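You operate a simulated robot arm through the tools that you are given. There is no shell and no other tool.

Carry out the task below with a simulated robot arm. There is one attempt and no reset: what you move stays moved.

## Task
Seal the short carton with 60 mm tape ends, then switch the sealer off.
Fine: guides at 32, carton to the yellow mark, press start once and no other key.

It is judged by the outcome, as a careful person would: the job done as asked, and still so three seconds after it is handed in. It fails if anything else is knocked over, pushed out of place, dropped, spilled or broken. Lids that push on must go on centred and level and be pressed home; caps that screw on are set level and turned clockwise until they are tight.

## Robot
A 7-joint arm with a three-finger gripper, fixed in place. Base frame: the origin is at the foot of the arm, x ahead of it, y to its left, z up. Units: mm, degrees, N and s.
Its first joint turns from -166.0 to 166.0 degrees. Payload 2.69 kg.
The tool frame sits at the grasp point between the pads (the TCP): z along the fingers, y along the line on which they close. The tips reach 30 mm beyond it. The gripper opens to 128 mm. The gripper's body begins 117 mm behind the TCP.
Orientation is that of the tool frame in the base frame, as a unit quaternion [x, y, z, w]. With the fingers straight down and closing along the base's y, the tool's x points along the base's -x, its y along +y and its z along -z.

## Interface
- The arm moves only by the tool play_rows. Its argument "moves" is a list of rows, each an object of numbers (a shift or turn left out is 0, a gripper value left out holds the last): "rx", "ry", "rz": the turn, a rotation vector about the base's x, y, z in degrees; "dx", "dy", "dz": the shift along the base's x, y, z in mm; "gripper": the opening, from 0 (shut) to 1 (fully open). In form: [{"rx": .., "ry": .., "rz": .., "dx": .., "dy": .., "dz": .., "gripper": ..}, ...]. A call has 1 to 20 rows; each row shifts and turns the commanded pose from where the row before left it. A row lasts 0.2 s, in which the tool goes at most 50 mm and 8.6 degrees; a call with a longer step from one row to the next is refused whole, and so is a gripper value outside its range. Where a pose cannot be reached the arm comes as near as it can. A force on the tool above 60 N (or 10 N above the force at the start of the call, whichever is more), or a blocked arm, ends the call early, and 0.2 s more pass. Each finger halts on what it meets, pressing with about 27 N; the grip force reading is that of the motor and also rises with nothing between the fingers. The clock runs only during rows and for 0.2 s after the last one: add rows that do not move to give the fingers time. The reply holds the time, the measured pose of the TCP, the force on the tool along the base axes, the opening and the grip force, in the units named above and with some noise, with the torque about the TCP (base axes, N m) and any sound that the robot's microphone picked up.
- Cameras (640 x 400 px; columns grow to the right, rows downward): "scene" is fixed at [218.9, 499, 1686.8]; the picture's right is [-0.66, -0.75, 0.00], its down [-0.47, 0.41, -0.79] and it looks along [0.59, -0.52, -0.62] (base axes); focal length 337 px, centre (320, 200). "wrist" rides on the gripper at [58, 54, -131] in the tool frame; the picture's right is [-0.68, 0.74, 0.00], its down [-0.62, -0.57, -0.55] and it looks along [-0.40, -0.37, 0.84] (tool axes); focal length 234 px, centre (320, 200). There is no depth. A picture from a camera that has moved, and an enlarged one, comes with that camera's place and axes in the base frame and with its lens.
- snapshot(camera): a new picture of that camera. The clock stands still meanwhile.
- slide_trunk(by): slides the trunk up (or, below 0, down) by that many mm; the arm rides with it, the base frame stays. It gives what a move gives, with no picture.
- enlarge(camera, box): a new picture of the part [left, top, right, bottom] of that camera's present view, enlarged. The clock stands still meanwhile.
- finish_job(): hands the job in; it is judged then, once.

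Places have to be worked out from the pictures, the camera data and where the tool is seen. Open the gripper and draw the arm clear of the work before you hand the job in, unless the task says otherwise.

The tools are called after "Call:" by a JSON object that holds its "method" and its "body". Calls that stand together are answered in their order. play_rows: Moves the arm, as the interface text tells. Its arguments: {"type":"object","properties":{"moves":{"type":"array","items":{"type":"object","properties":{"rx":{"type":"number"},"ry":{"type":"number"},"rz":{"type":"number"},"dx":{"type":"number"},"dy":{"type":"number"},"dz":{"type":"number"},"gripper":{"type":"number"}}}}},"required":["moves"]} The other tools are called the same way: slide_trunk (by) slides the trunk up or down; snapshot (camera) takes a picture; enlarge (camera, box) takes an enlarged picture of a part of a camera's view; finish_job () hands the job in.

At the start:

```text
clock: 0.0
position: [593.2, -183.6, 1278.9]
ee_rot: [0.0, 1.0, 0.0, 0.0]
force: [-0.4, -0.7, 0.4]
wrist_torque: [-0.01, -0.02, -0.01]
grip_width: 128.0
finger_force: 0.0
trunk travel left (down, up): [-150.0, 200.0]
```

scene: 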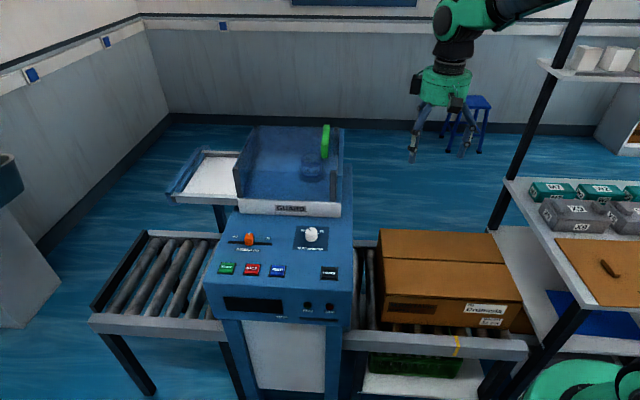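
wrist: 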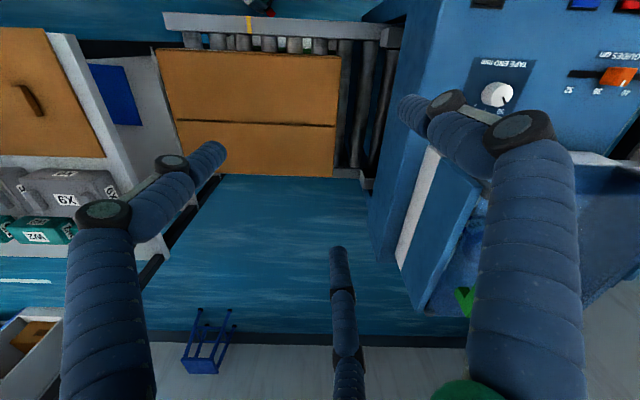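

I start by looking closely at the sealer panel and the carton before any motion.

Call:
{"method": "enlarge", "body": {"camera": "scene", "box": [200, 200, 360, 330]}}

Call:
{"method": "enlarge", "body": {"camera": "scene", "box": [340, 220, 560, 390]}}

Call:
{"method": "enlarge", "body": {"camera": "wrist", "box": [420, 0, 640, 160]}}

Call:
{"method": "enlarge", "body": {"camera": "scene", "box": [480, 20, 640, 330]}}

Call:
{"method": "enlarge", "body": {"camera": "scene", "box": [160, 110, 360, 230]}}

```text
3.08 times, centred on (280, 265) of scene
camera zoom: at [218.9, 499.0, 1686.8], right [-0.66, -0.75, 0.0], down [-0.47, 0.41, -0.79], along [0.59, -0.52, -0.62], focal length 1036 px, centre (443, 0)
```

zoom: 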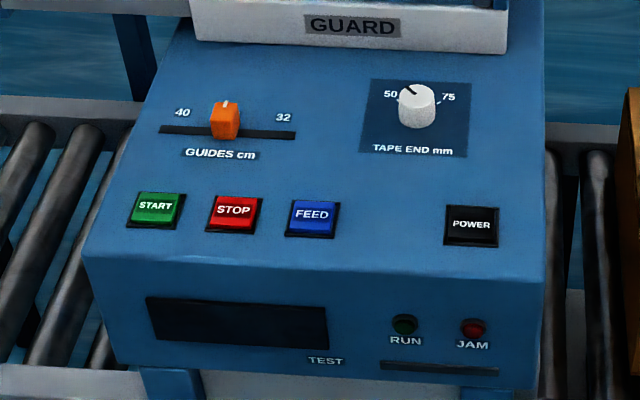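

```text
2.35 times, centred on (450, 305) of scene
camera zoom: at [218.9, 499.0, 1686.8], right [-0.66, -0.75, 0.0], down [-0.47, 0.41, -0.79], along [0.59, -0.52, -0.62], focal length 792 px, centre (14, -47)
```

zoom: 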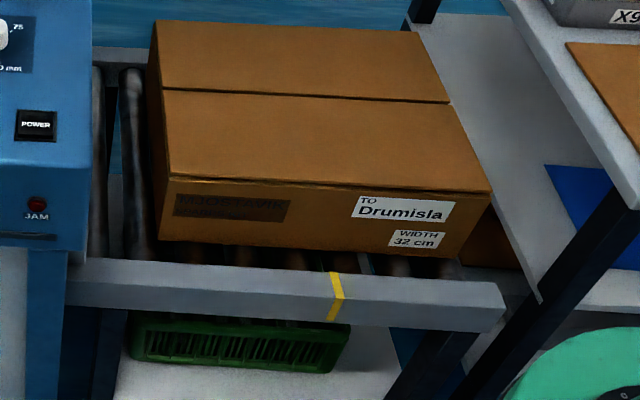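

```text
2.50 times, centred on (530, 80) of wrist
camera zoom: at [535.0, -129.5, 1409.8], right [0.68, 0.74, 0.0], down [0.62, -0.57, 0.55], along [0.4, -0.37, -0.84], focal length 585 px, centre (-205, 500)
```

zoom: 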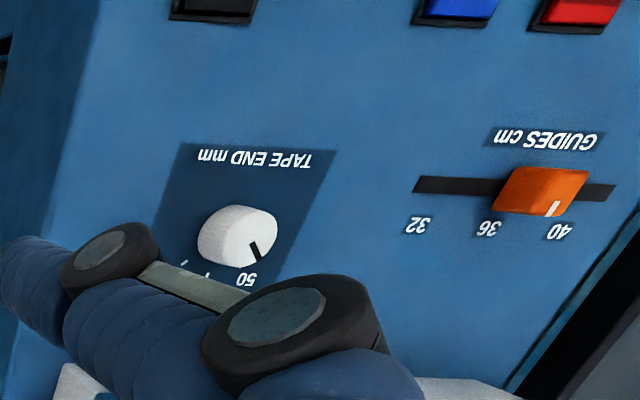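

```text
1.29 times, centred on (560, 175) of scene
camera zoom: at [218.9, 499.0, 1686.8], right [-0.66, -0.75, 0.0], down [-0.47, 0.41, -0.79], along [0.59, -0.52, -0.62], focal length 434 px, centre (10, 232)
```

zoom: 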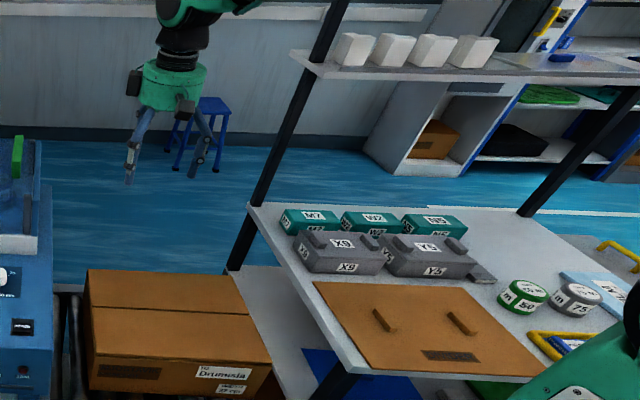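

```text
3.20 times, centred on (260, 170) of scene
camera zoom: at [218.9, 499.0, 1686.8], right [-0.66, -0.75, 0.0], down [-0.47, 0.41, -0.79], along [0.59, -0.52, -0.62], focal length 1077 px, centre (512, 296)
```

zoom: 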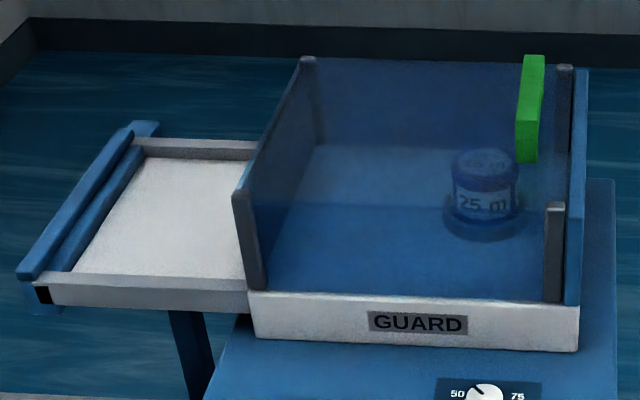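

The panel has guide slider, tape-end knob, START/STOP/FEED keys and a POWER control; the guard and shelf need a closer look. I enlarge further details.

Call:
{"method": "enlarge", "body": {"camera": "scene", "box": [285, 255, 355, 325]}}

Call:
{"method": "enlarge", "body": {"camera": "scene", "box": [210, 280, 300, 336]}}

Call:
{"method": "enlarge", "body": {"camera": "scene", "box": [215, 220, 345, 290]}}

Call:
{"method": "enlarge", "body": {"camera": "scene", "box": [500, 170, 640, 280]}}

Call:
{"method": "enlarge", "body": {"camera": "wrist", "box": [140, 0, 420, 190]}}

```text
5.71 times, centred on (320, 290) of scene
camera zoom: at [218.9, 499.0, 1686.8], right [-0.66, -0.75, 0.0], down [-0.47, 0.41, -0.79], along [0.59, -0.52, -0.62], focal length 1924 px, centre (320, -314)
```

zoom: 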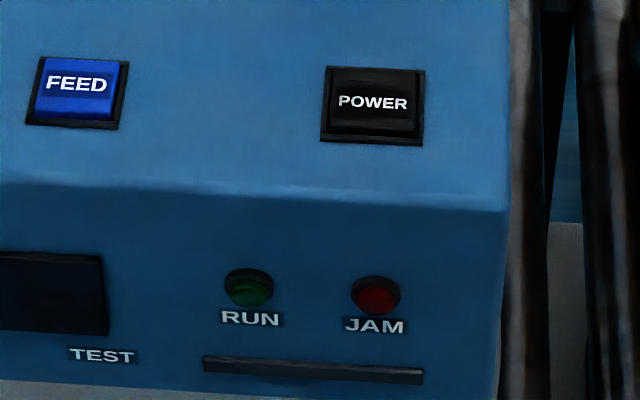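

```text
7.11 times, centred on (255, 308) of scene
camera zoom: at [218.9, 499.0, 1686.8], right [-0.66, -0.75, 0.0], down [-0.47, 0.41, -0.79], along [0.59, -0.52, -0.62], focal length 2394 px, centre (782, -568)
```

zoom: 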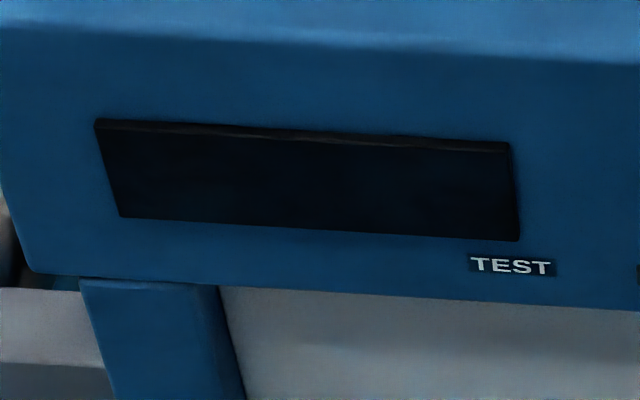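

```text
4.92 times, centred on (280, 255) of scene
camera zoom: at [218.9, 499.0, 1686.8], right [-0.66, -0.75, 0.0], down [-0.47, 0.41, -0.79], along [0.59, -0.52, -0.62], focal length 1657 px, centre (517, -71)
```

zoom: 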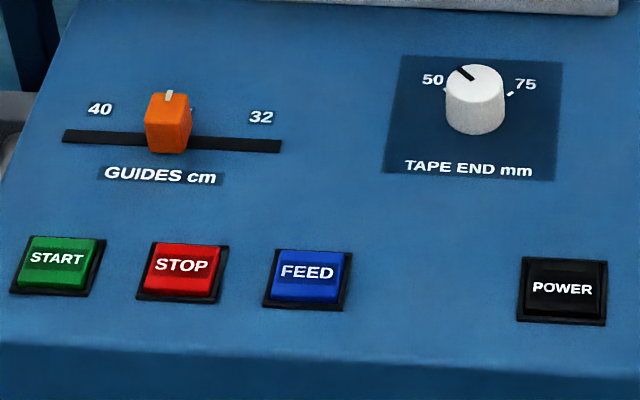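

```text
3.64 times, centred on (570, 225) of scene
camera zoom: at [218.9, 499.0, 1686.8], right [-0.66, -0.75, 0.0], down [-0.47, 0.41, -0.79], along [0.59, -0.52, -0.62], focal length 1224 px, centre (-589, 109)
```

zoom: 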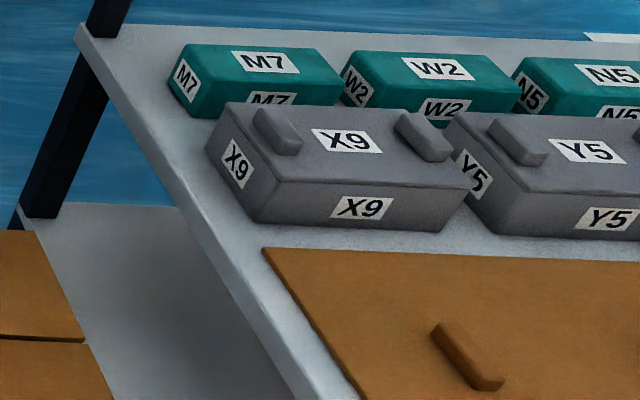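

```text
2.11 times, centred on (280, 95) of wrist
camera zoom: at [535.0, -129.5, 1409.8], right [0.68, 0.74, 0.0], down [0.62, -0.57, 0.55], along [0.4, -0.37, -0.84], focal length 493 px, centre (404, 421)
```

zoom: 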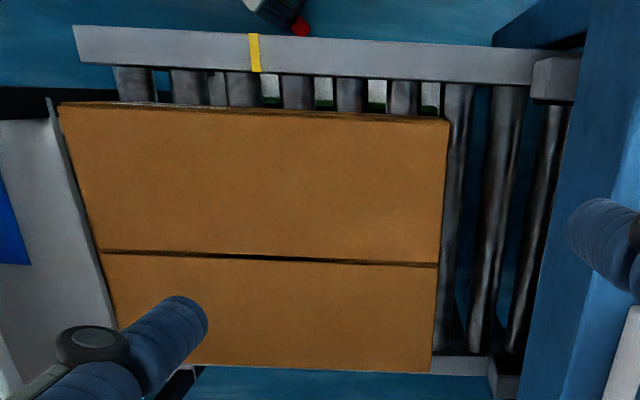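

The sealer display is dark, the slider sits near 38, and the machine axis runs diagonally (about 47° in the base frame). I move the tool high over the operator side of the panel to view it from closer.

Call:
{"method": "play_rows", "body": {"moves": [{"dy": 34}, {"dy": 34}, {"dy": 34}, {"dy": 34}, {"dy": 34}, {"dy": 34}, {"dy": 34}, {"dy": 34}, {"dy": 34}, {"dy": 34}, {}]}}

Call:
{"method": "snapshot", "body": {"camera": "wrist"}}

Call:
{"method": "snapshot", "body": {"camera": "scene"}}

```text
clock: 2.4
position: [594.8, 157.0, 1278.2]
ee_rot: [0.0, 1.0, 0.0, 0.0]
force: [0.5, 0.3, -0.6]
wrist_torque: [-0.05, 0.01, -0.03]
grip_width: 128.2
finger_force: 0.1
trunk travel left (down, up): [-150.0, 200.0]
```

```text
taken
camera wrist: at [537.3, 211.6, 1409.9], right [0.68, 0.74, 0.0], down [0.62, -0.57, 0.55], along [0.4, -0.37, -0.84], focal length 234 px, centre (320, 200)
```

wrist: 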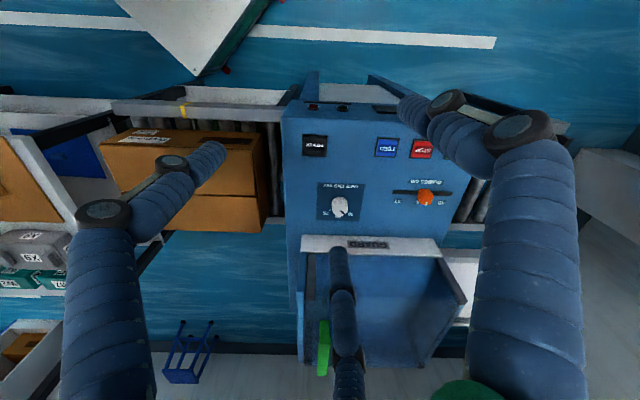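

```text
taken
```

scene: 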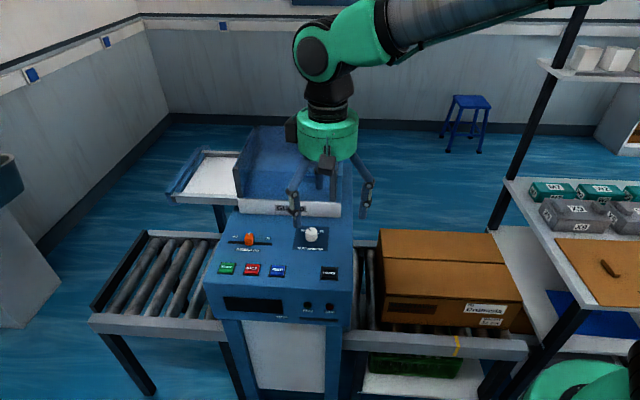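

The wrist picture shows several finger-like parts; I check the gripper in the scene view and zoom on the panel and the carton from the wrist.

Call:
{"method": "enlarge", "body": {"camera": "scene", "box": [260, 90, 400, 250]}}

Call:
{"method": "enlarge", "body": {"camera": "wrist", "box": [270, 80, 490, 240]}}

Call:
{"method": "enlarge", "body": {"camera": "wrist", "box": [60, 80, 310, 250]}}

Call:
{"method": "enlarge", "body": {"camera": "wrist", "box": [280, 220, 480, 400]}}

```text
2.50 times, centred on (330, 170) of scene
camera zoom: at [218.9, 499.0, 1686.8], right [-0.66, -0.75, 0.0], down [-0.47, 0.41, -0.79], along [0.59, -0.52, -0.62], focal length 842 px, centre (295, 275)
```

zoom: 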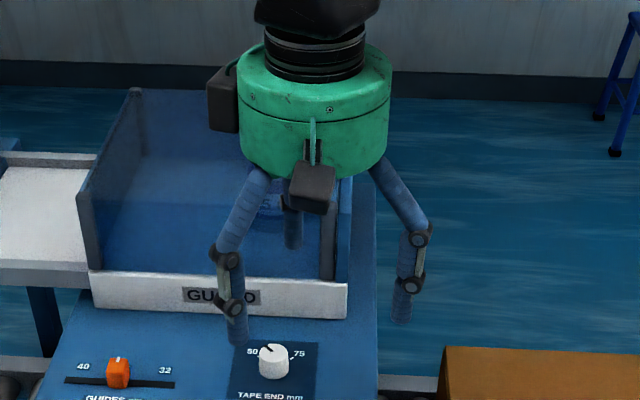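

```text
2.50 times, centred on (380, 160) of wrist
camera zoom: at [537.3, 211.6, 1409.9], right [0.68, 0.74, 0.0], down [0.62, -0.57, 0.55], along [0.4, -0.37, -0.84], focal length 585 px, centre (170, 300)
```

zoom: 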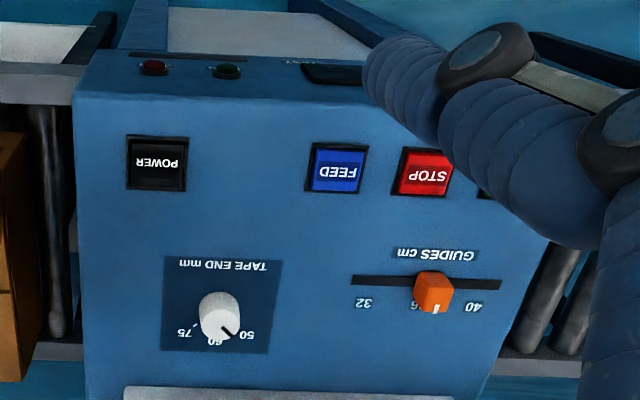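

```text
2.35 times, centred on (185, 165) of wrist
camera zoom: at [537.3, 211.6, 1409.9], right [0.68, 0.74, 0.0], down [0.62, -0.57, 0.55], along [0.4, -0.37, -0.84], focal length 551 px, centre (638, 282)
```

zoom: 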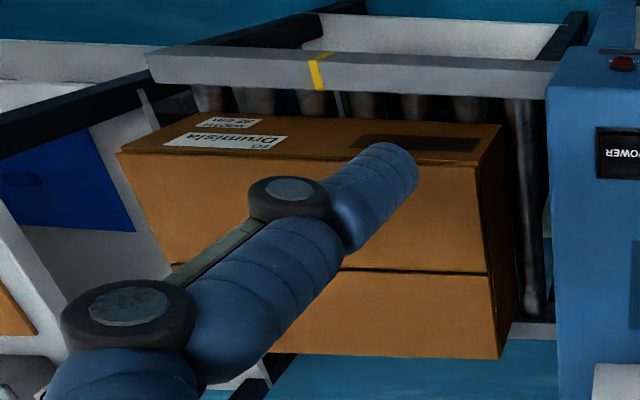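

```text
2.22 times, centred on (380, 310) of wrist
camera zoom: at [537.3, 211.6, 1409.9], right [0.68, 0.74, 0.0], down [0.62, -0.57, 0.55], along [0.4, -0.37, -0.84], focal length 520 px, centre (187, -44)
```

zoom: 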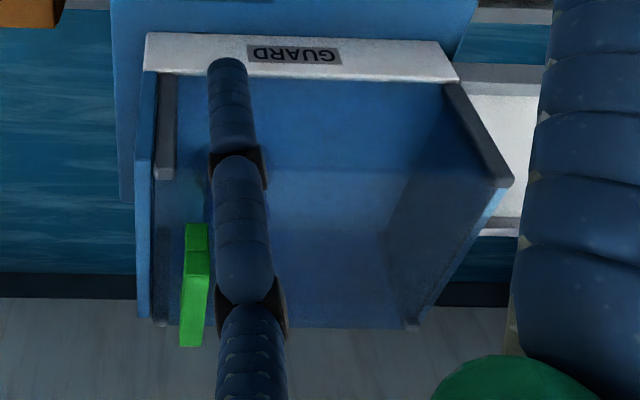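

The visible hand has three fingers rather than two, so I close the gripper here in free air to see where the tips really go.

Call:
{"method": "play_rows", "body": {"moves": [{"gripper": 0}, {"gripper": 0}, {}, {}]}}

Call:
{"method": "snapshot", "body": {"camera": "wrist"}}

Call:
{"method": "enlarge", "body": {"camera": "scene", "box": [260, 90, 400, 250]}}

```text
clock: 3.4
position: [594.9, 155.4, 1278.7]
ee_rot: [0.0, 1.0, 0.001, 0.001]
force: [-0.1, 0.0, 0.1]
wrist_torque: [0.01, 0.02, 0.01]
grip_width: 2.1
finger_force: 27.4
trunk travel left (down, up): [-150.0, 200.0]
```

```text
taken
camera wrist: at [537.2, 210.7, 1410.0], right [0.68, 0.74, 0.0], down [0.62, -0.57, 0.55], along [0.4, -0.37, -0.84], focal length 234 px, centre (320, 200)
```

wrist: 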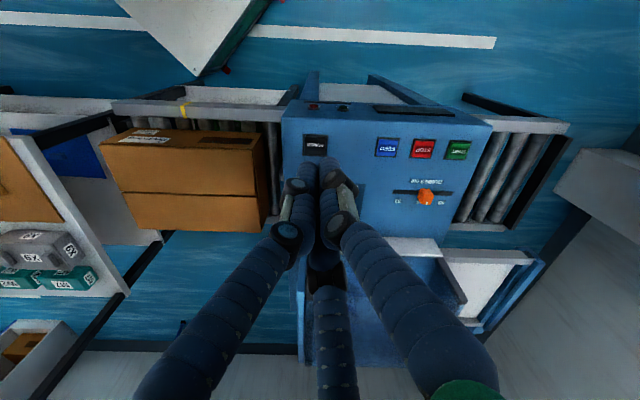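

```text
2.50 times, centred on (330, 170) of scene
camera zoom: at [218.9, 499.0, 1686.8], right [-0.66, -0.75, 0.0], down [-0.47, 0.41, -0.79], along [0.59, -0.52, -0.62], focal length 842 px, centre (295, 275)
```

zoom: 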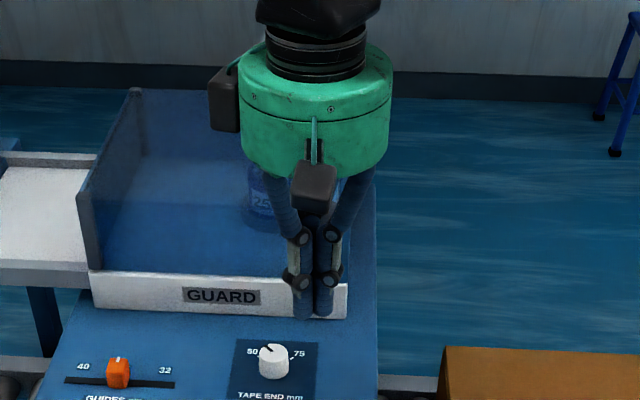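

Closed, the three fingers meet in a single point at the TCP axis, usable as a poker. I zoom on the panel from the wrist to triangulate the controls.

Call:
{"method": "enlarge", "body": {"camera": "wrist", "box": [280, 90, 480, 215]}}

Call:
{"method": "enlarge", "body": {"camera": "wrist", "box": [90, 80, 310, 240]}}

Call:
{"method": "enlarge", "body": {"camera": "wrist", "box": [300, 85, 480, 170]}}

```text
3.20 times, centred on (380, 152) of wrist
camera zoom: at [537.2, 210.7, 1410.0], right [0.68, 0.74, 0.0], down [0.62, -0.57, 0.55], along [0.4, -0.37, -0.84], focal length 749 px, centre (128, 352)
```

zoom: 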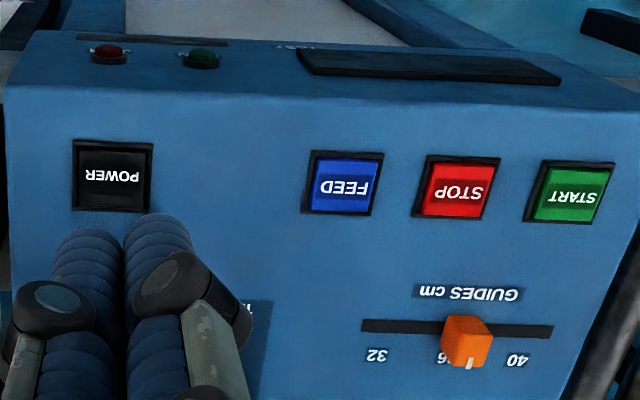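

```text
2.50 times, centred on (200, 160) of wrist
camera zoom: at [537.2, 210.7, 1410.0], right [0.68, 0.74, 0.0], down [0.62, -0.57, 0.55], along [0.4, -0.37, -0.84], focal length 585 px, centre (620, 300)
```

zoom: 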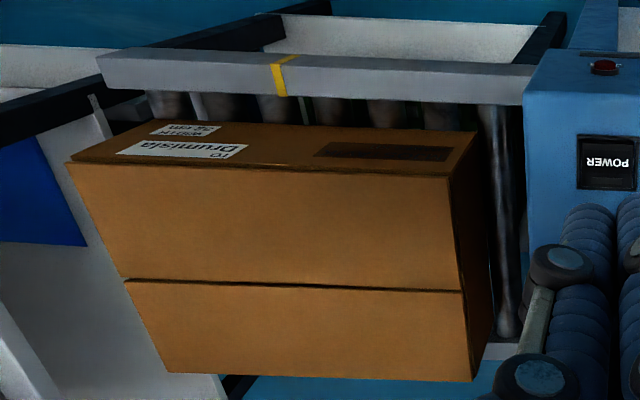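

```text
3.56 times, centred on (390, 128) of wrist
camera zoom: at [537.2, 210.7, 1410.0], right [0.68, 0.74, 0.0], down [0.62, -0.57, 0.55], along [0.4, -0.37, -0.84], focal length 833 px, centre (71, 458)
```

zoom: 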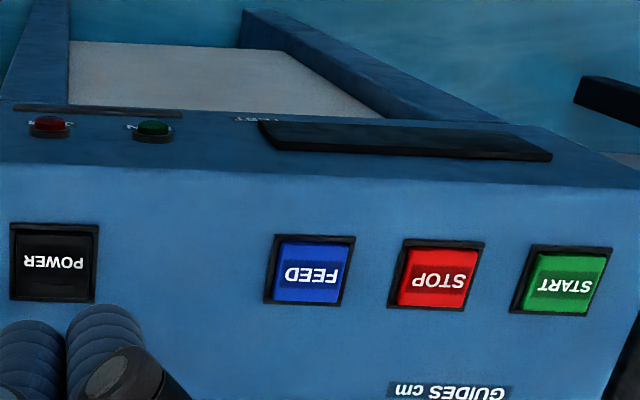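

Triangulation: keys lie at about z≈960 along a 45° line (POWER ≈ (648,92), START ≈ (849,295)), carton top at z≈735. I now move the closed hand in front of the panel and lower it to view the display, lamps and POWER key.

Call:
{"method": "play_rows", "body": {"moves": [{"dx": 4, "dy": 30}, {"dx": 4, "dy": 30}, {"dx": 4, "dy": 30}, {"dx": 6, "dy": 23}, {"dz": -40}, {"dz": -40}, {"dz": -40}, {"dz": -40}, {"dz": -40}, {"dz": -40}, {}]}}

Call:
{"method": "snapshot", "body": {"camera": "wrist"}}

Call:
{"method": "snapshot", "body": {"camera": "scene"}}

```text
clock: 5.8
position: [612.4, 270.7, 1039.6]
ee_rot: [0.0, 1.0, -0.001, 0.0]
force: [0.7, 1.1, -1.2]
wrist_torque: [-0.01, 0.04, 0.02]
grip_width: 2.3
finger_force: 26.8
trunk travel left (down, up): [-150.0, 200.0]
```

```text
taken
camera wrist: at [554.8, 325.3, 1170.6], right [0.68, 0.74, 0.0], down [0.62, -0.57, 0.55], along [0.4, -0.37, -0.84], focal length 234 px, centre (320, 200)
```

wrist: 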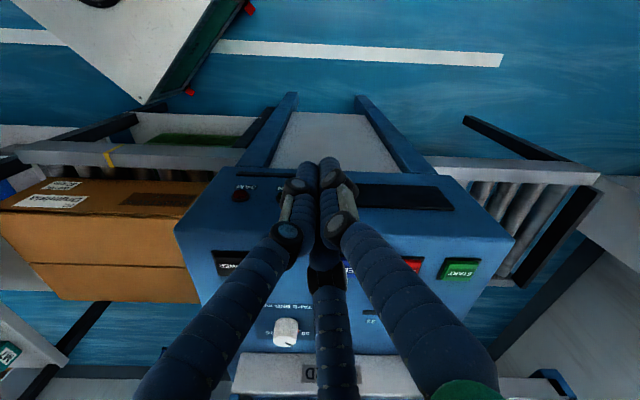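

```text
taken
```

scene: 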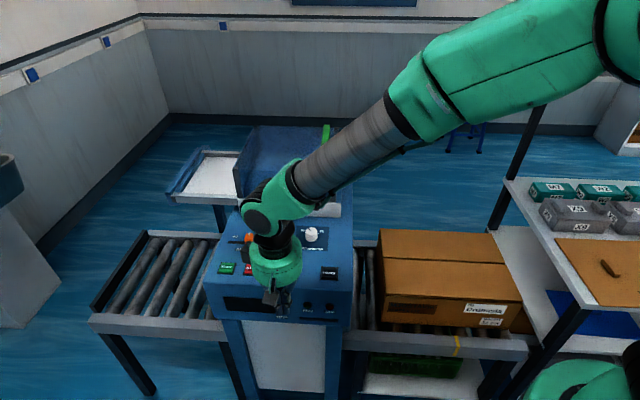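

Call:
{"method": "enlarge", "body": {"camera": "wrist", "box": [340, 160, 520, 290]}}

Call:
{"method": "enlarge", "body": {"camera": "wrist", "box": [180, 150, 330, 280]}}

Call:
{"method": "enlarge", "body": {"camera": "wrist", "box": [220, 280, 360, 380]}}

```text
3.08 times, centred on (430, 225) of wrist
camera zoom: at [554.8, 325.3, 1170.6], right [0.68, 0.74, 0.0], down [0.62, -0.57, 0.55], along [0.4, -0.37, -0.84], focal length 720 px, centre (-18, 123)
```

zoom: 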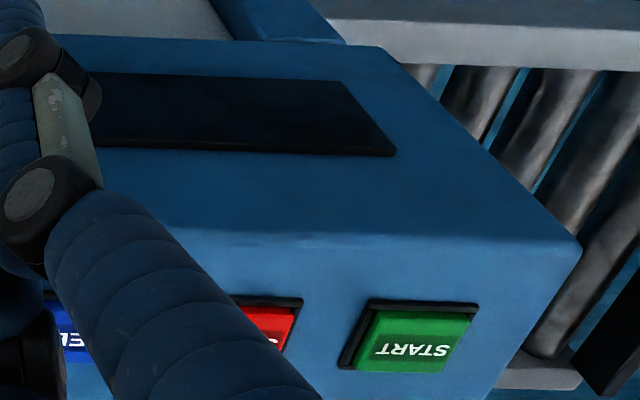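

```text
3.08 times, centred on (255, 215) of wrist
camera zoom: at [554.8, 325.3, 1170.6], right [0.68, 0.74, 0.0], down [0.62, -0.57, 0.55], along [0.4, -0.37, -0.84], focal length 720 px, centre (520, 154)
```

zoom: 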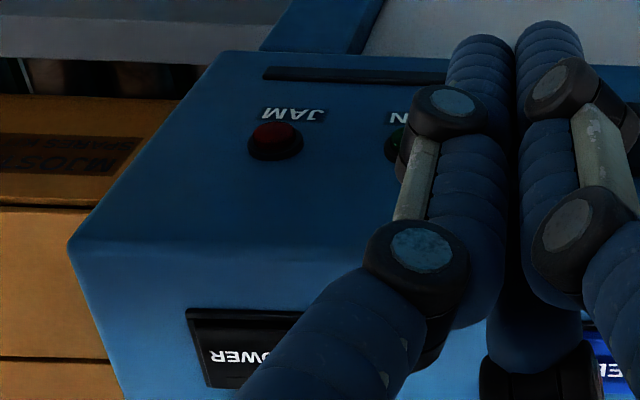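

```text
4.00 times, centred on (290, 330) of wrist
camera zoom: at [554.8, 325.3, 1170.6], right [0.68, 0.74, 0.0], down [0.62, -0.57, 0.55], along [0.4, -0.37, -0.84], focal length 937 px, centre (440, -320)
```

zoom: 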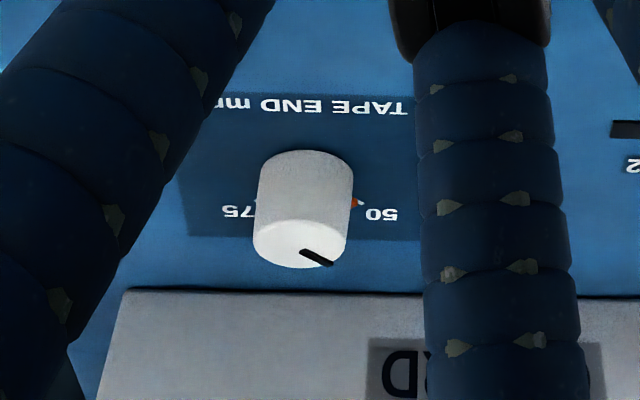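

The display and lamps are all dark, so the sealer seems unpowered now. I raise the hand and move so that the camera looks straight down on knob and slider, to read the scales without parallax.

Call:
{"method": "play_rows", "body": {"moves": [{"dz": 45}, {"dz": 45}, {"dz": 45}, {"dz": 45}, {"dx": 29, "dy": -35}, {"dx": 29, "dy": -35}, {"dx": 29, "dy": -35}, {"dx": 29, "dy": -35}, {"dx": 29, "dy": -35}, {"dx": 29, "dy": -35}, {"dx": 29, "dy": -35}, {"dx": 29, "dy": -35}, {}]}}

Call:
{"method": "snapshot", "body": {"camera": "wrist"}}

Call:
{"method": "enlarge", "body": {"camera": "wrist", "box": [270, 10, 370, 80]}}

Call:
{"method": "enlarge", "body": {"camera": "wrist", "box": [340, 0, 500, 100]}}

Call:
{"method": "snapshot", "body": {"camera": "scene"}}

```text
clock: 8.6
position: [844.1, -11.2, 1218.1]
ee_rot: [0.0, 1.0, 0.0, 0.0]
force: [1.3, -1.1, -0.8]
wrist_torque: [0.08, 0.05, -0.01]
grip_width: 2.3
finger_force: 27.2
trunk travel left (down, up): [-150.0, 200.0]
```

```text
taken
camera wrist: at [787.0, 42.6, 1349.8], right [0.68, 0.74, 0.0], down [0.62, -0.57, 0.55], along [0.4, -0.37, -0.84], focal length 234 px, centre (320, 200)
```

wrist: 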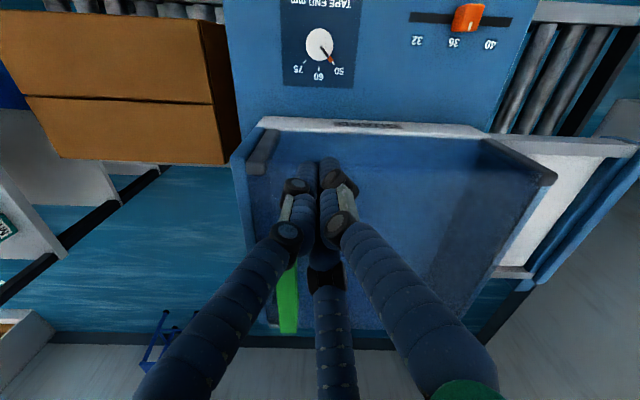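

```text
5.71 times, centred on (320, 45) of wrist
camera zoom: at [787.0, 42.6, 1349.8], right [0.68, 0.74, 0.0], down [0.62, -0.57, 0.55], along [0.4, -0.37, -0.84], focal length 1338 px, centre (320, 1086)
```

zoom: 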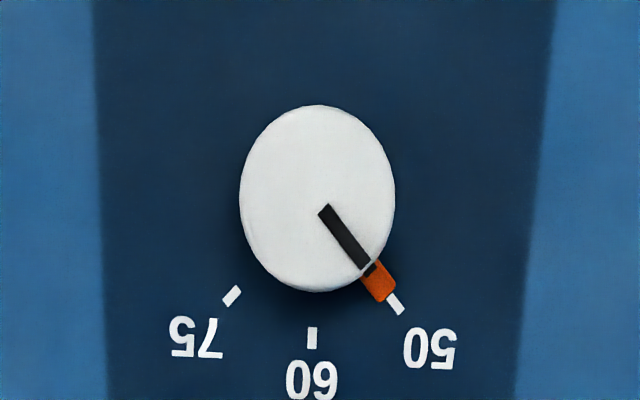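

```text
4.00 times, centred on (420, 50) of wrist
camera zoom: at [787.0, 42.6, 1349.8], right [0.68, 0.74, 0.0], down [0.62, -0.57, 0.55], along [0.4, -0.37, -0.84], focal length 937 px, centre (-80, 800)
```

zoom: 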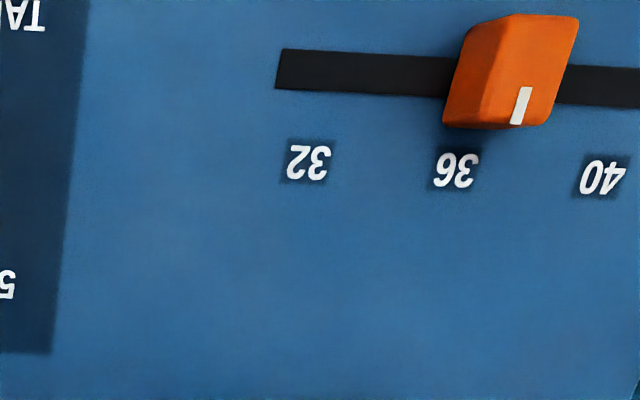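

```text
taken
```

scene: 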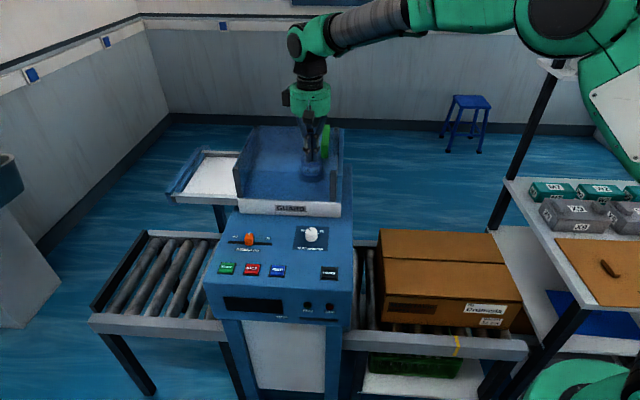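

From straight above: knob pointer is at 50, with 60 exactly 45° clockwise; slider is at 36, and 32 lies 50 mm toward the carton side. Slider centre ≈ (887,196), top z≈1000. I move above it, turn the hand so it closes along the slot, and open part way.

Call:
{"method": "play_rows", "body": {"moves": [{"dx": 7.2, "dy": 34.5, "rz": -7.5, "gripper": 0.5}, {"dx": 7.2, "dy": 34.5, "rz": -7.5}, {"dx": 7.2, "dy": 34.5, "rz": -7.5}, {"dx": 7.2, "dy": 34.5, "rz": -7.5}, {"dx": 7.2, "dy": 34.5, "rz": -7.5}, {"dx": 7.2, "dy": 34.6, "rz": -7.5}, {"dz": -40}, {"dz": -40}, {}, {}]}}

Call:
{"method": "snapshot", "body": {"camera": "wrist"}}

Call:
{"method": "snapshot", "body": {"camera": "scene"}}

```text
clock: 10.8
position: [887.8, 198.1, 1135.6]
ee_rot: [0.382, 0.924, -0.001, -0.001]
force: [0.0, 0.7, 0.0]
wrist_torque: [0.05, -0.04, 0.04]
grip_width: 64.1
finger_force: 0.1
trunk travel left (down, up): [-150.0, 200.0]
```

```text
taken
camera wrist: at [885.4, 278.3, 1267.2], right [1.0, 0.04, 0.0], down [0.04, -0.84, 0.55], along [0.02, -0.55, -0.84], focal length 234 px, centre (320, 200)
```

wrist: 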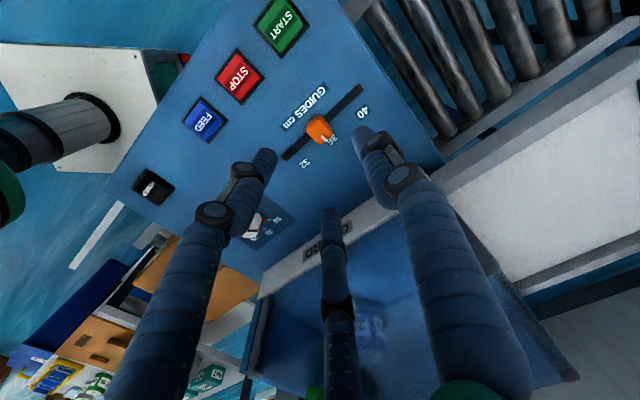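

```text
taken
```

scene: 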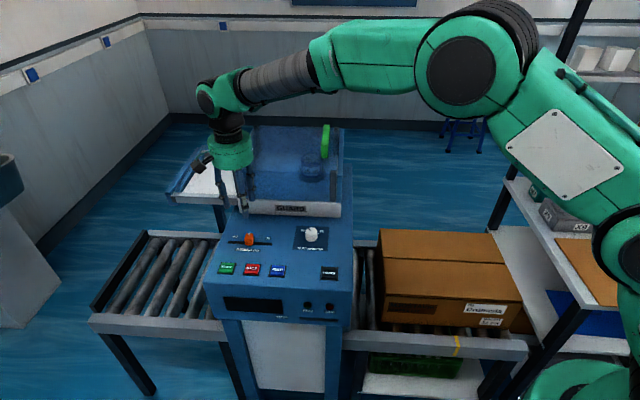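

The slider top lies right beneath the TCP. I descend so the tips straddle it, stopping a few mm above the panel.

Call:
{"method": "play_rows", "body": {"moves": [{"dz": -32}, {"dz": -32}, {"dz": -32}, {"dz": -20}, {"dz": -12}, {}]}}

Call:
{"method": "enlarge", "body": {"camera": "wrist", "box": [200, 60, 440, 230]}}

Call:
{"method": "enlarge", "body": {"camera": "scene", "box": [190, 150, 350, 290]}}

```text
clock: 12.2
position: [886.8, 197.4, 1010.8]
ee_rot: [0.382, 0.924, 0.0, -0.001]
force: [-0.2, -0.1, 0.2]
wrist_torque: [-0.01, 0.02, 0.0]
grip_width: 64.1
finger_force: 0.2
trunk travel left (down, up): [-150.0, 200.0]
```

```text
2.35 times, centred on (320, 145) of wrist
camera zoom: at [885.3, 277.8, 1141.5], right [1.0, 0.04, 0.0], down [0.04, -0.84, 0.55], along [0.02, -0.55, -0.84], focal length 551 px, centre (320, 329)
```

zoom: 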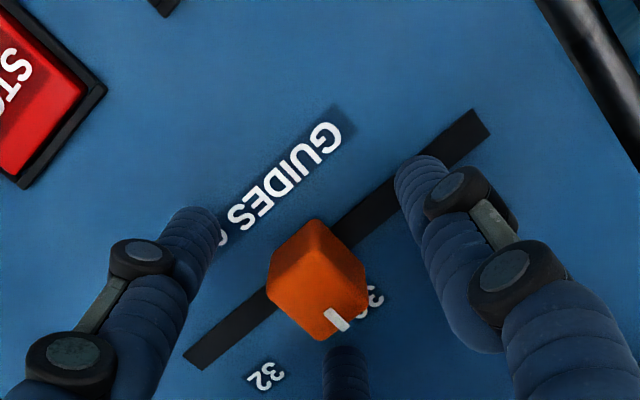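

```text
2.86 times, centred on (270, 220) of scene
camera zoom: at [218.9, 499.0, 1686.8], right [-0.66, -0.75, 0.0], down [-0.47, 0.41, -0.79], along [0.59, -0.52, -0.62], focal length 962 px, centre (463, 143)
```

zoom: 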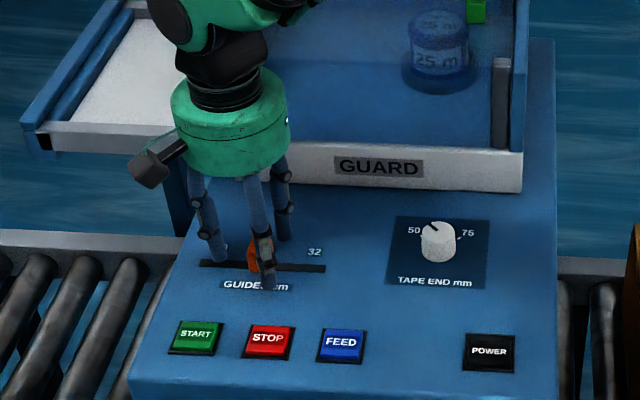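

The slider is well centred between the fingers and nothing touches. I lower 4 mm more and close on it.

Call:
{"method": "play_rows", "body": {"moves": [{"dz": -4}, {"gripper": 0.35}, {"gripper": 0.2}, {"gripper": 0.1}, {"gripper": 0.05}, {}]}}

Call:
{"method": "enlarge", "body": {"camera": "wrist", "box": [200, 60, 440, 230]}}

```text
clock: 13.6
position: [887.2, 198.6, 1006.0]
ee_rot: [0.383, 0.924, 0.0, 0.0]
force: [-4.7, 0.5, -2.3]
wrist_torque: [0.48, 0.18, -1.51]
grip_width: 30.3
finger_force: 44.9
trunk travel left (down, up): [-150.0, 200.0]
```

```text
2.35 times, centred on (320, 145) of wrist
camera zoom: at [884.3, 277.1, 1137.5], right [1.0, 0.04, 0.0], down [0.04, -0.84, 0.55], along [0.02, -0.55, -0.84], focal length 551 px, centre (320, 329)
```

zoom: 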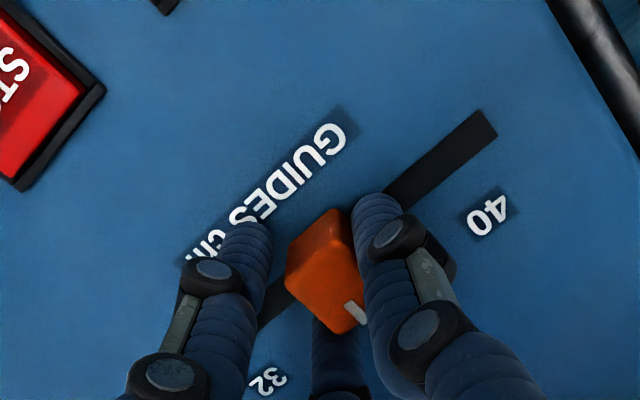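

Gripped at 30 mm with modest side load. I draw the slider toward 32, slowly, 25 mm first, and check.

Call:
{"method": "play_rows", "body": {"moves": [{"dx": -2.2, "dy": -2.2}, {"dx": -3.1, "dy": -3.1}, {"dx": -3.1, "dy": -3.1}, {"dx": -3.1, "dy": -3.1}, {"dx": -3.1, "dy": -3.1}, {"dx": -3.1, "dy": -3.1}, {}]}}

Call:
{"method": "enlarge", "body": {"camera": "wrist", "box": [200, 60, 440, 230]}}

```text
clock: 15.2
position: [868.0, 178.1, 1005.4]
ee_rot: [0.383, 0.924, -0.001, -0.001]
force: [-5.2, 5.7, -8.4]
wrist_torque: [0.14, -0.18, -0.87]
grip_width: 30.4
finger_force: 45.3
trunk travel left (down, up): [-150.0, 200.0]
```

```text
2.35 times, centred on (320, 145) of wrist
camera zoom: at [865.3, 258.1, 1137.5], right [1.0, 0.04, 0.0], down [0.04, -0.83, 0.55], along [0.02, -0.55, -0.84], focal length 551 px, centre (320, 329)
```

zoom: 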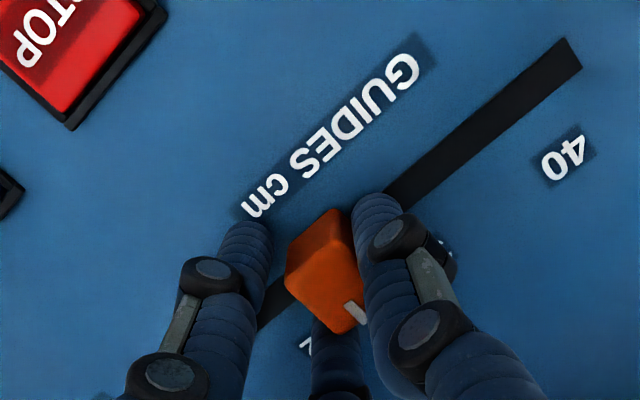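

The slider follows smoothly. I continue about 21 mm to the 32 position.

Call:
{"method": "play_rows", "body": {"moves": [{"dx": -3, "dy": -3}, {"dx": -3, "dy": -3}, {"dx": -3, "dy": -3}, {"dx": -3, "dy": -3}, {"dx": -2.5, "dy": -2.5}, {}, {}]}}

Call:
{"method": "enlarge", "body": {"camera": "wrist", "box": [200, 60, 440, 230]}}

Call:
{"method": "enlarge", "body": {"camera": "scene", "box": [190, 180, 350, 290]}}

```text
clock: 16.8
position: [853.2, 164.5, 1005.8]
ee_rot: [0.383, 0.924, 0.0, 0.0]
force: [-2.4, 2.9, 1.5]
wrist_torque: [0.21, -0.04, -0.86]
grip_width: 30.5
finger_force: 45.0
trunk travel left (down, up): [-150.0, 200.0]
```

```text
2.35 times, centred on (320, 145) of wrist
camera zoom: at [851.1, 244.2, 1137.5], right [1.0, 0.04, 0.0], down [0.04, -0.84, 0.55], along [0.02, -0.55, -0.84], focal length 551 px, centre (320, 329)
```

zoom: 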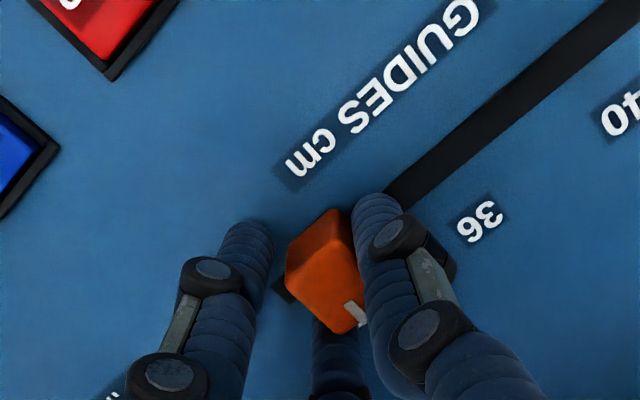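

```text
3.64 times, centred on (270, 235) of scene
camera zoom: at [218.9, 499.0, 1686.8], right [-0.66, -0.75, 0.0], down [-0.47, 0.41, -0.79], along [0.59, -0.52, -0.62], focal length 1224 px, centre (502, 73)
```

zoom: 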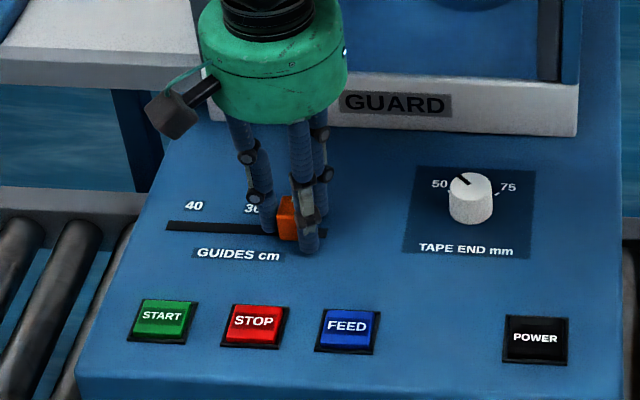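

The slider mark is about 8 mm short of the 32 line (mark f≈725 vs 716.5). I move the remaining distance gently.

Call:
{"method": "play_rows", "body": {"moves": [{"dx": -2, "dy": -2}, {"dx": -2, "dy": -2}, {"dx": -1.8, "dy": -1.8}, {}, {}]}}

Call:
{"method": "enlarge", "body": {"camera": "wrist", "box": [200, 60, 440, 230]}}

```text
clock: 18.0
position: [848.2, 158.8, 1006.7]
ee_rot: [0.383, 0.924, 0.0, 0.0]
force: [-2.4, 1.5, 3.3]
wrist_torque: [0.22, -0.04, -0.91]
grip_width: 30.9
finger_force: 45.1
trunk travel left (down, up): [-150.0, 200.0]
```

```text
2.35 times, centred on (320, 145) of wrist
camera zoom: at [845.2, 238.2, 1137.5], right [1.0, 0.04, 0.0], down [0.04, -0.84, 0.55], along [0.02, -0.55, -0.84], focal length 551 px, centre (320, 329)
```

zoom: 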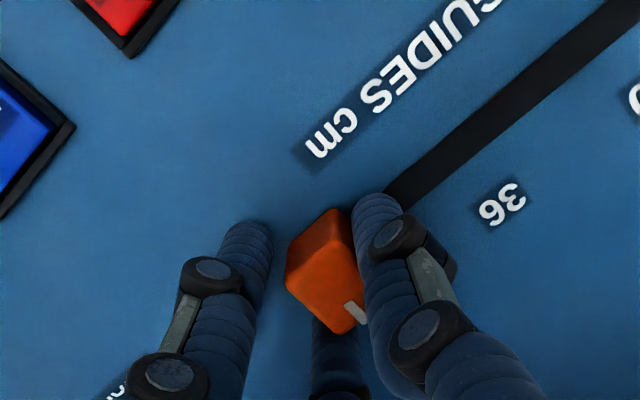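

The mark should now be on 32. I release, rise straight up and check from above.

Call:
{"method": "play_rows", "body": {"moves": [{"gripper": 0.35}, {"gripper": 0.5}, {}, {"dz": 30}, {"dz": 40}, {"dz": 40}, {"dz": 40}, {"dz": 40}, {}]}}

Call:
{"method": "snapshot", "body": {"camera": "wrist"}}

Call:
{"method": "enlarge", "body": {"camera": "wrist", "box": [260, 40, 420, 150]}}

```text
clock: 20.0
position: [845.7, 158.7, 1194.1]
ee_rot: [0.383, 0.924, 0.0, 0.0]
force: [-0.8, -0.7, -0.5]
wrist_torque: [0.01, -0.04, 0.0]
grip_width: 64.1
finger_force: 0.0
trunk travel left (down, up): [-150.0, 200.0]
```

```text
taken
camera wrist: at [843.2, 237.6, 1325.6], right [1.0, 0.04, 0.0], down [0.04, -0.84, 0.55], along [0.02, -0.55, -0.84], focal length 234 px, centre (320, 200)
```

wrist: 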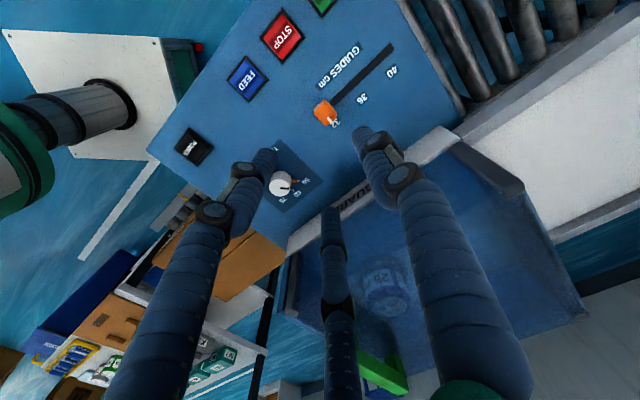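

```text
3.64 times, centred on (340, 95) of wrist
camera zoom: at [843.2, 237.6, 1325.6], right [1.0, 0.04, 0.0], down [0.04, -0.84, 0.55], along [0.02, -0.55, -0.84], focal length 852 px, centre (247, 582)
```

zoom: 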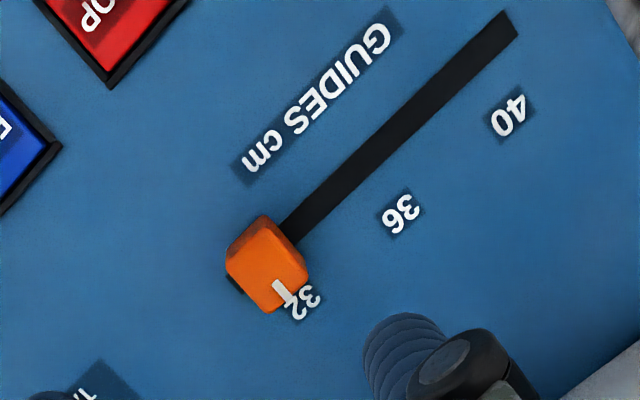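

The slider mark (f≈718.3) matches the 32 label (f≈717.7), so guides are set. Next the knob at ≈(785,45.5), top z≈996: I move above it with the hand pre-turned +22.5°.

Call:
{"method": "play_rows", "body": {"moves": [{"dx": -20.2, "dy": -37.7, "rz": 7.5, "gripper": 0.6}, {"dx": -20.2, "dy": -37.7, "rz": 7.5}, {"dx": -20.2, "dy": -37.7, "rz": 7.5}, {"dz": -40}, {"dz": -40}, {"dz": -40}, {}]}}

Call:
{"method": "enlarge", "body": {"camera": "wrist", "box": [200, 60, 440, 230]}}

Call:
{"method": "snapshot", "body": {"camera": "scene"}}

```text
clock: 21.6
position: [789.9, 42.9, 1074.7]
ee_rot: [0.196, 0.981, 0.0, 0.0]
force: [1.0, -0.3, -0.2]
wrist_torque: [0.01, 0.04, 0.01]
grip_width: 77.0
finger_force: 0.0
trunk travel left (down, up): [-150.0, 200.0]
```

```text
2.35 times, centred on (320, 145) of wrist
camera zoom: at [756.1, 115.3, 1205.7], right [0.91, 0.42, 0.0], down [0.35, -0.76, 0.55], along [0.23, -0.5, -0.84], focal length 551 px, centre (320, 329)
```

zoom: 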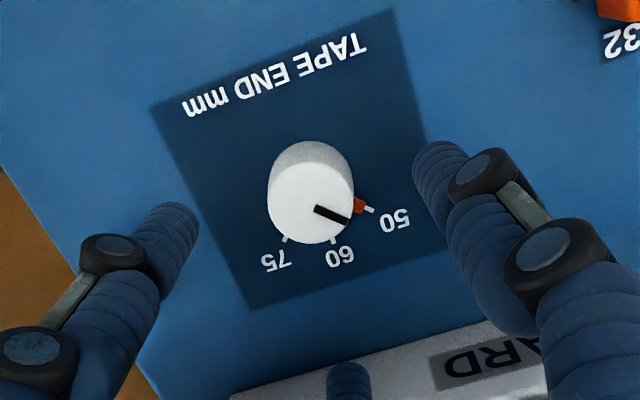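

```text
taken
```

scene: 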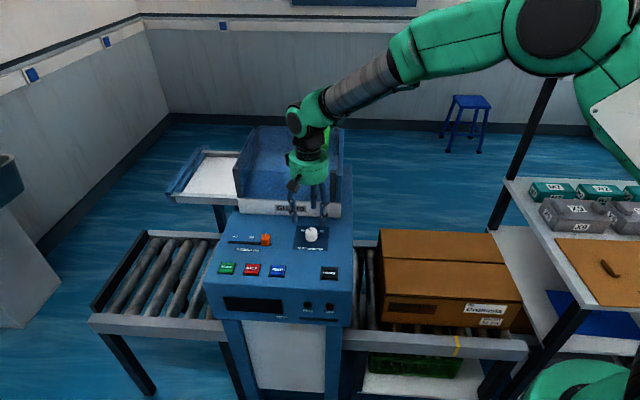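

Knob centre is confirmed at ≈(785.4,44.7); lip of the guard stays about 40 mm behind the fingers. I nudge the aim and descend around the knob.

Call:
{"method": "play_rows", "body": {"moves": [{"dx": -3.5, "dy": 1.5}, {"dz": -25}, {"dz": -25}, {"dz": -12}, {"dz": -7}, {}]}}

Call:
{"method": "enlarge", "body": {"camera": "wrist", "box": [200, 60, 440, 230]}}

Call:
{"method": "enlarge", "body": {"camera": "scene", "box": [240, 150, 380, 280]}}

```text
clock: 23.0
position: [782.4, 46.2, 1005.7]
ee_rot: [0.196, 0.981, -0.001, 0.0]
force: [-0.5, 0.3, 0.2]
wrist_torque: [0.02, 0.03, 0.0]
grip_width: 76.9
finger_force: 0.0
trunk travel left (down, up): [-150.0, 200.0]
```

```text
2.35 times, centred on (320, 145) of wrist
camera zoom: at [749.7, 119.2, 1137.9], right [0.91, 0.42, 0.0], down [0.35, -0.76, 0.55], along [0.23, -0.5, -0.84], focal length 551 px, centre (320, 329)
```

zoom: 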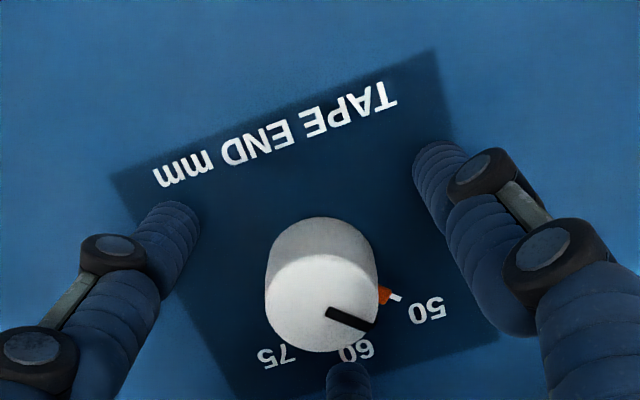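

```text
3.08 times, centred on (310, 215) of scene
camera zoom: at [218.9, 499.0, 1686.8], right [-0.66, -0.75, 0.0], down [-0.47, 0.41, -0.79], along [0.59, -0.52, -0.62], focal length 1036 px, centre (351, 154)
```

zoom: 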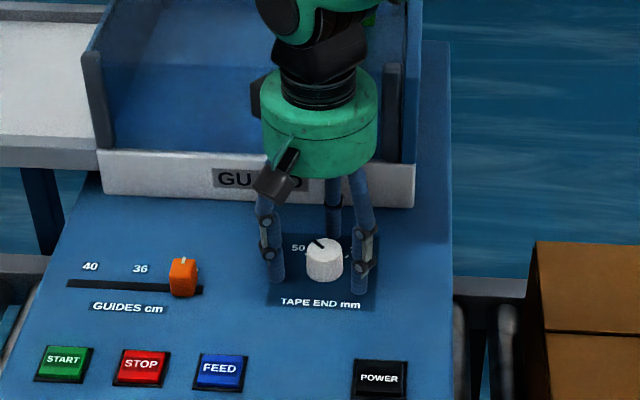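

Knob sits about 3–4 mm off the TCP axis; I correct that and close on the knob.

Call:
{"method": "play_rows", "body": {"moves": [{"dx": 2.7, "dy": -2.8}, {"gripper": 0.45}, {"gripper": 0.35}, {"gripper": 0.25}, {"gripper": 0.2}, {}]}}

Call:
{"method": "enlarge", "body": {"camera": "wrist", "box": [200, 60, 440, 230]}}

```text
clock: 24.4
position: [784.8, 43.7, 1005.3]
ee_rot: [0.195, 0.981, 0.0, 0.0]
force: [0.3, -3.7, 0.9]
wrist_torque: [-0.15, -0.07, -0.05]
grip_width: 35.9
finger_force: 7.7
trunk travel left (down, up): [-150.0, 200.0]
```

```text
2.35 times, centred on (320, 145) of wrist
camera zoom: at [752.6, 115.9, 1137.7], right [0.91, 0.42, 0.0], down [0.35, -0.76, 0.55], along [0.23, -0.5, -0.84], focal length 551 px, centre (320, 329)
```

zoom: 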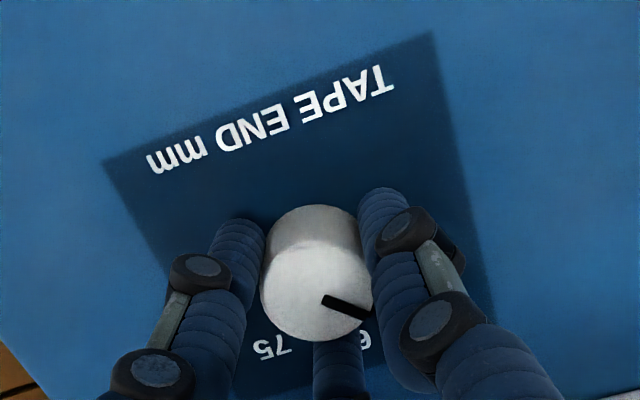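

The knob is held at 36 mm. I tighten a bit and turn clockwise 45° in small steps.

Call:
{"method": "play_rows", "body": {"moves": [{"gripper": 0.15}, {}, {"rz": -5}, {"rz": -5}, {"rz": -5}, {"rz": -5}, {"rz": -5}, {"rz": -5}, {"rz": -5}, {"rz": -5}, {"rz": -5}, {}, {}]}}

Call:
{"method": "enlarge", "body": {"camera": "wrist", "box": [200, 60, 440, 230]}}

Call:
{"method": "enlarge", "body": {"camera": "scene", "box": [240, 150, 380, 280]}}

```text
clock: 27.2
position: [786.8, 43.8, 1007.5]
ee_rot: [0.555, 0.832, 0.001, 0.0]
force: [-10.1, -16.7, -7.3]
wrist_torque: [-0.35, 0.28, -0.01]
grip_width: 36.2
finger_force: 12.9
trunk travel left (down, up): [-150.0, 200.0]
```

```text
2.35 times, centred on (320, 145) of wrist
camera zoom: at [814.9, 118.4, 1139.1], right [0.94, -0.34, 0.0], down [-0.29, -0.79, 0.55], along [-0.19, -0.51, -0.84], focal length 551 px, centre (320, 329)
```

zoom: 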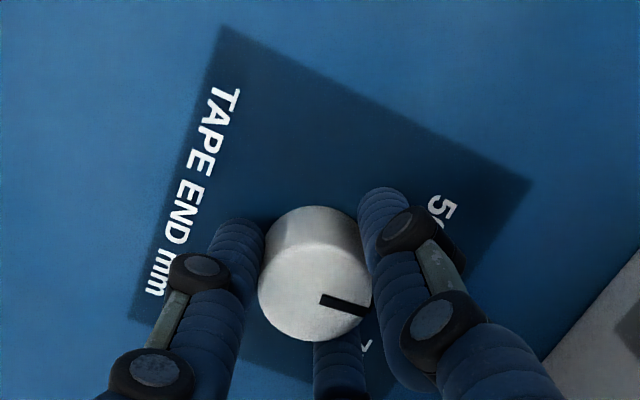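

```text
3.08 times, centred on (310, 215) of scene
camera zoom: at [218.9, 499.0, 1686.8], right [-0.66, -0.75, 0.0], down [-0.47, 0.41, -0.79], along [0.59, -0.52, -0.62], focal length 1036 px, centre (351, 154)
```

zoom: 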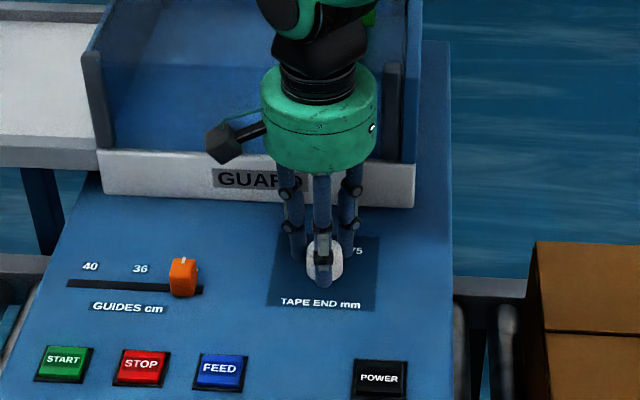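

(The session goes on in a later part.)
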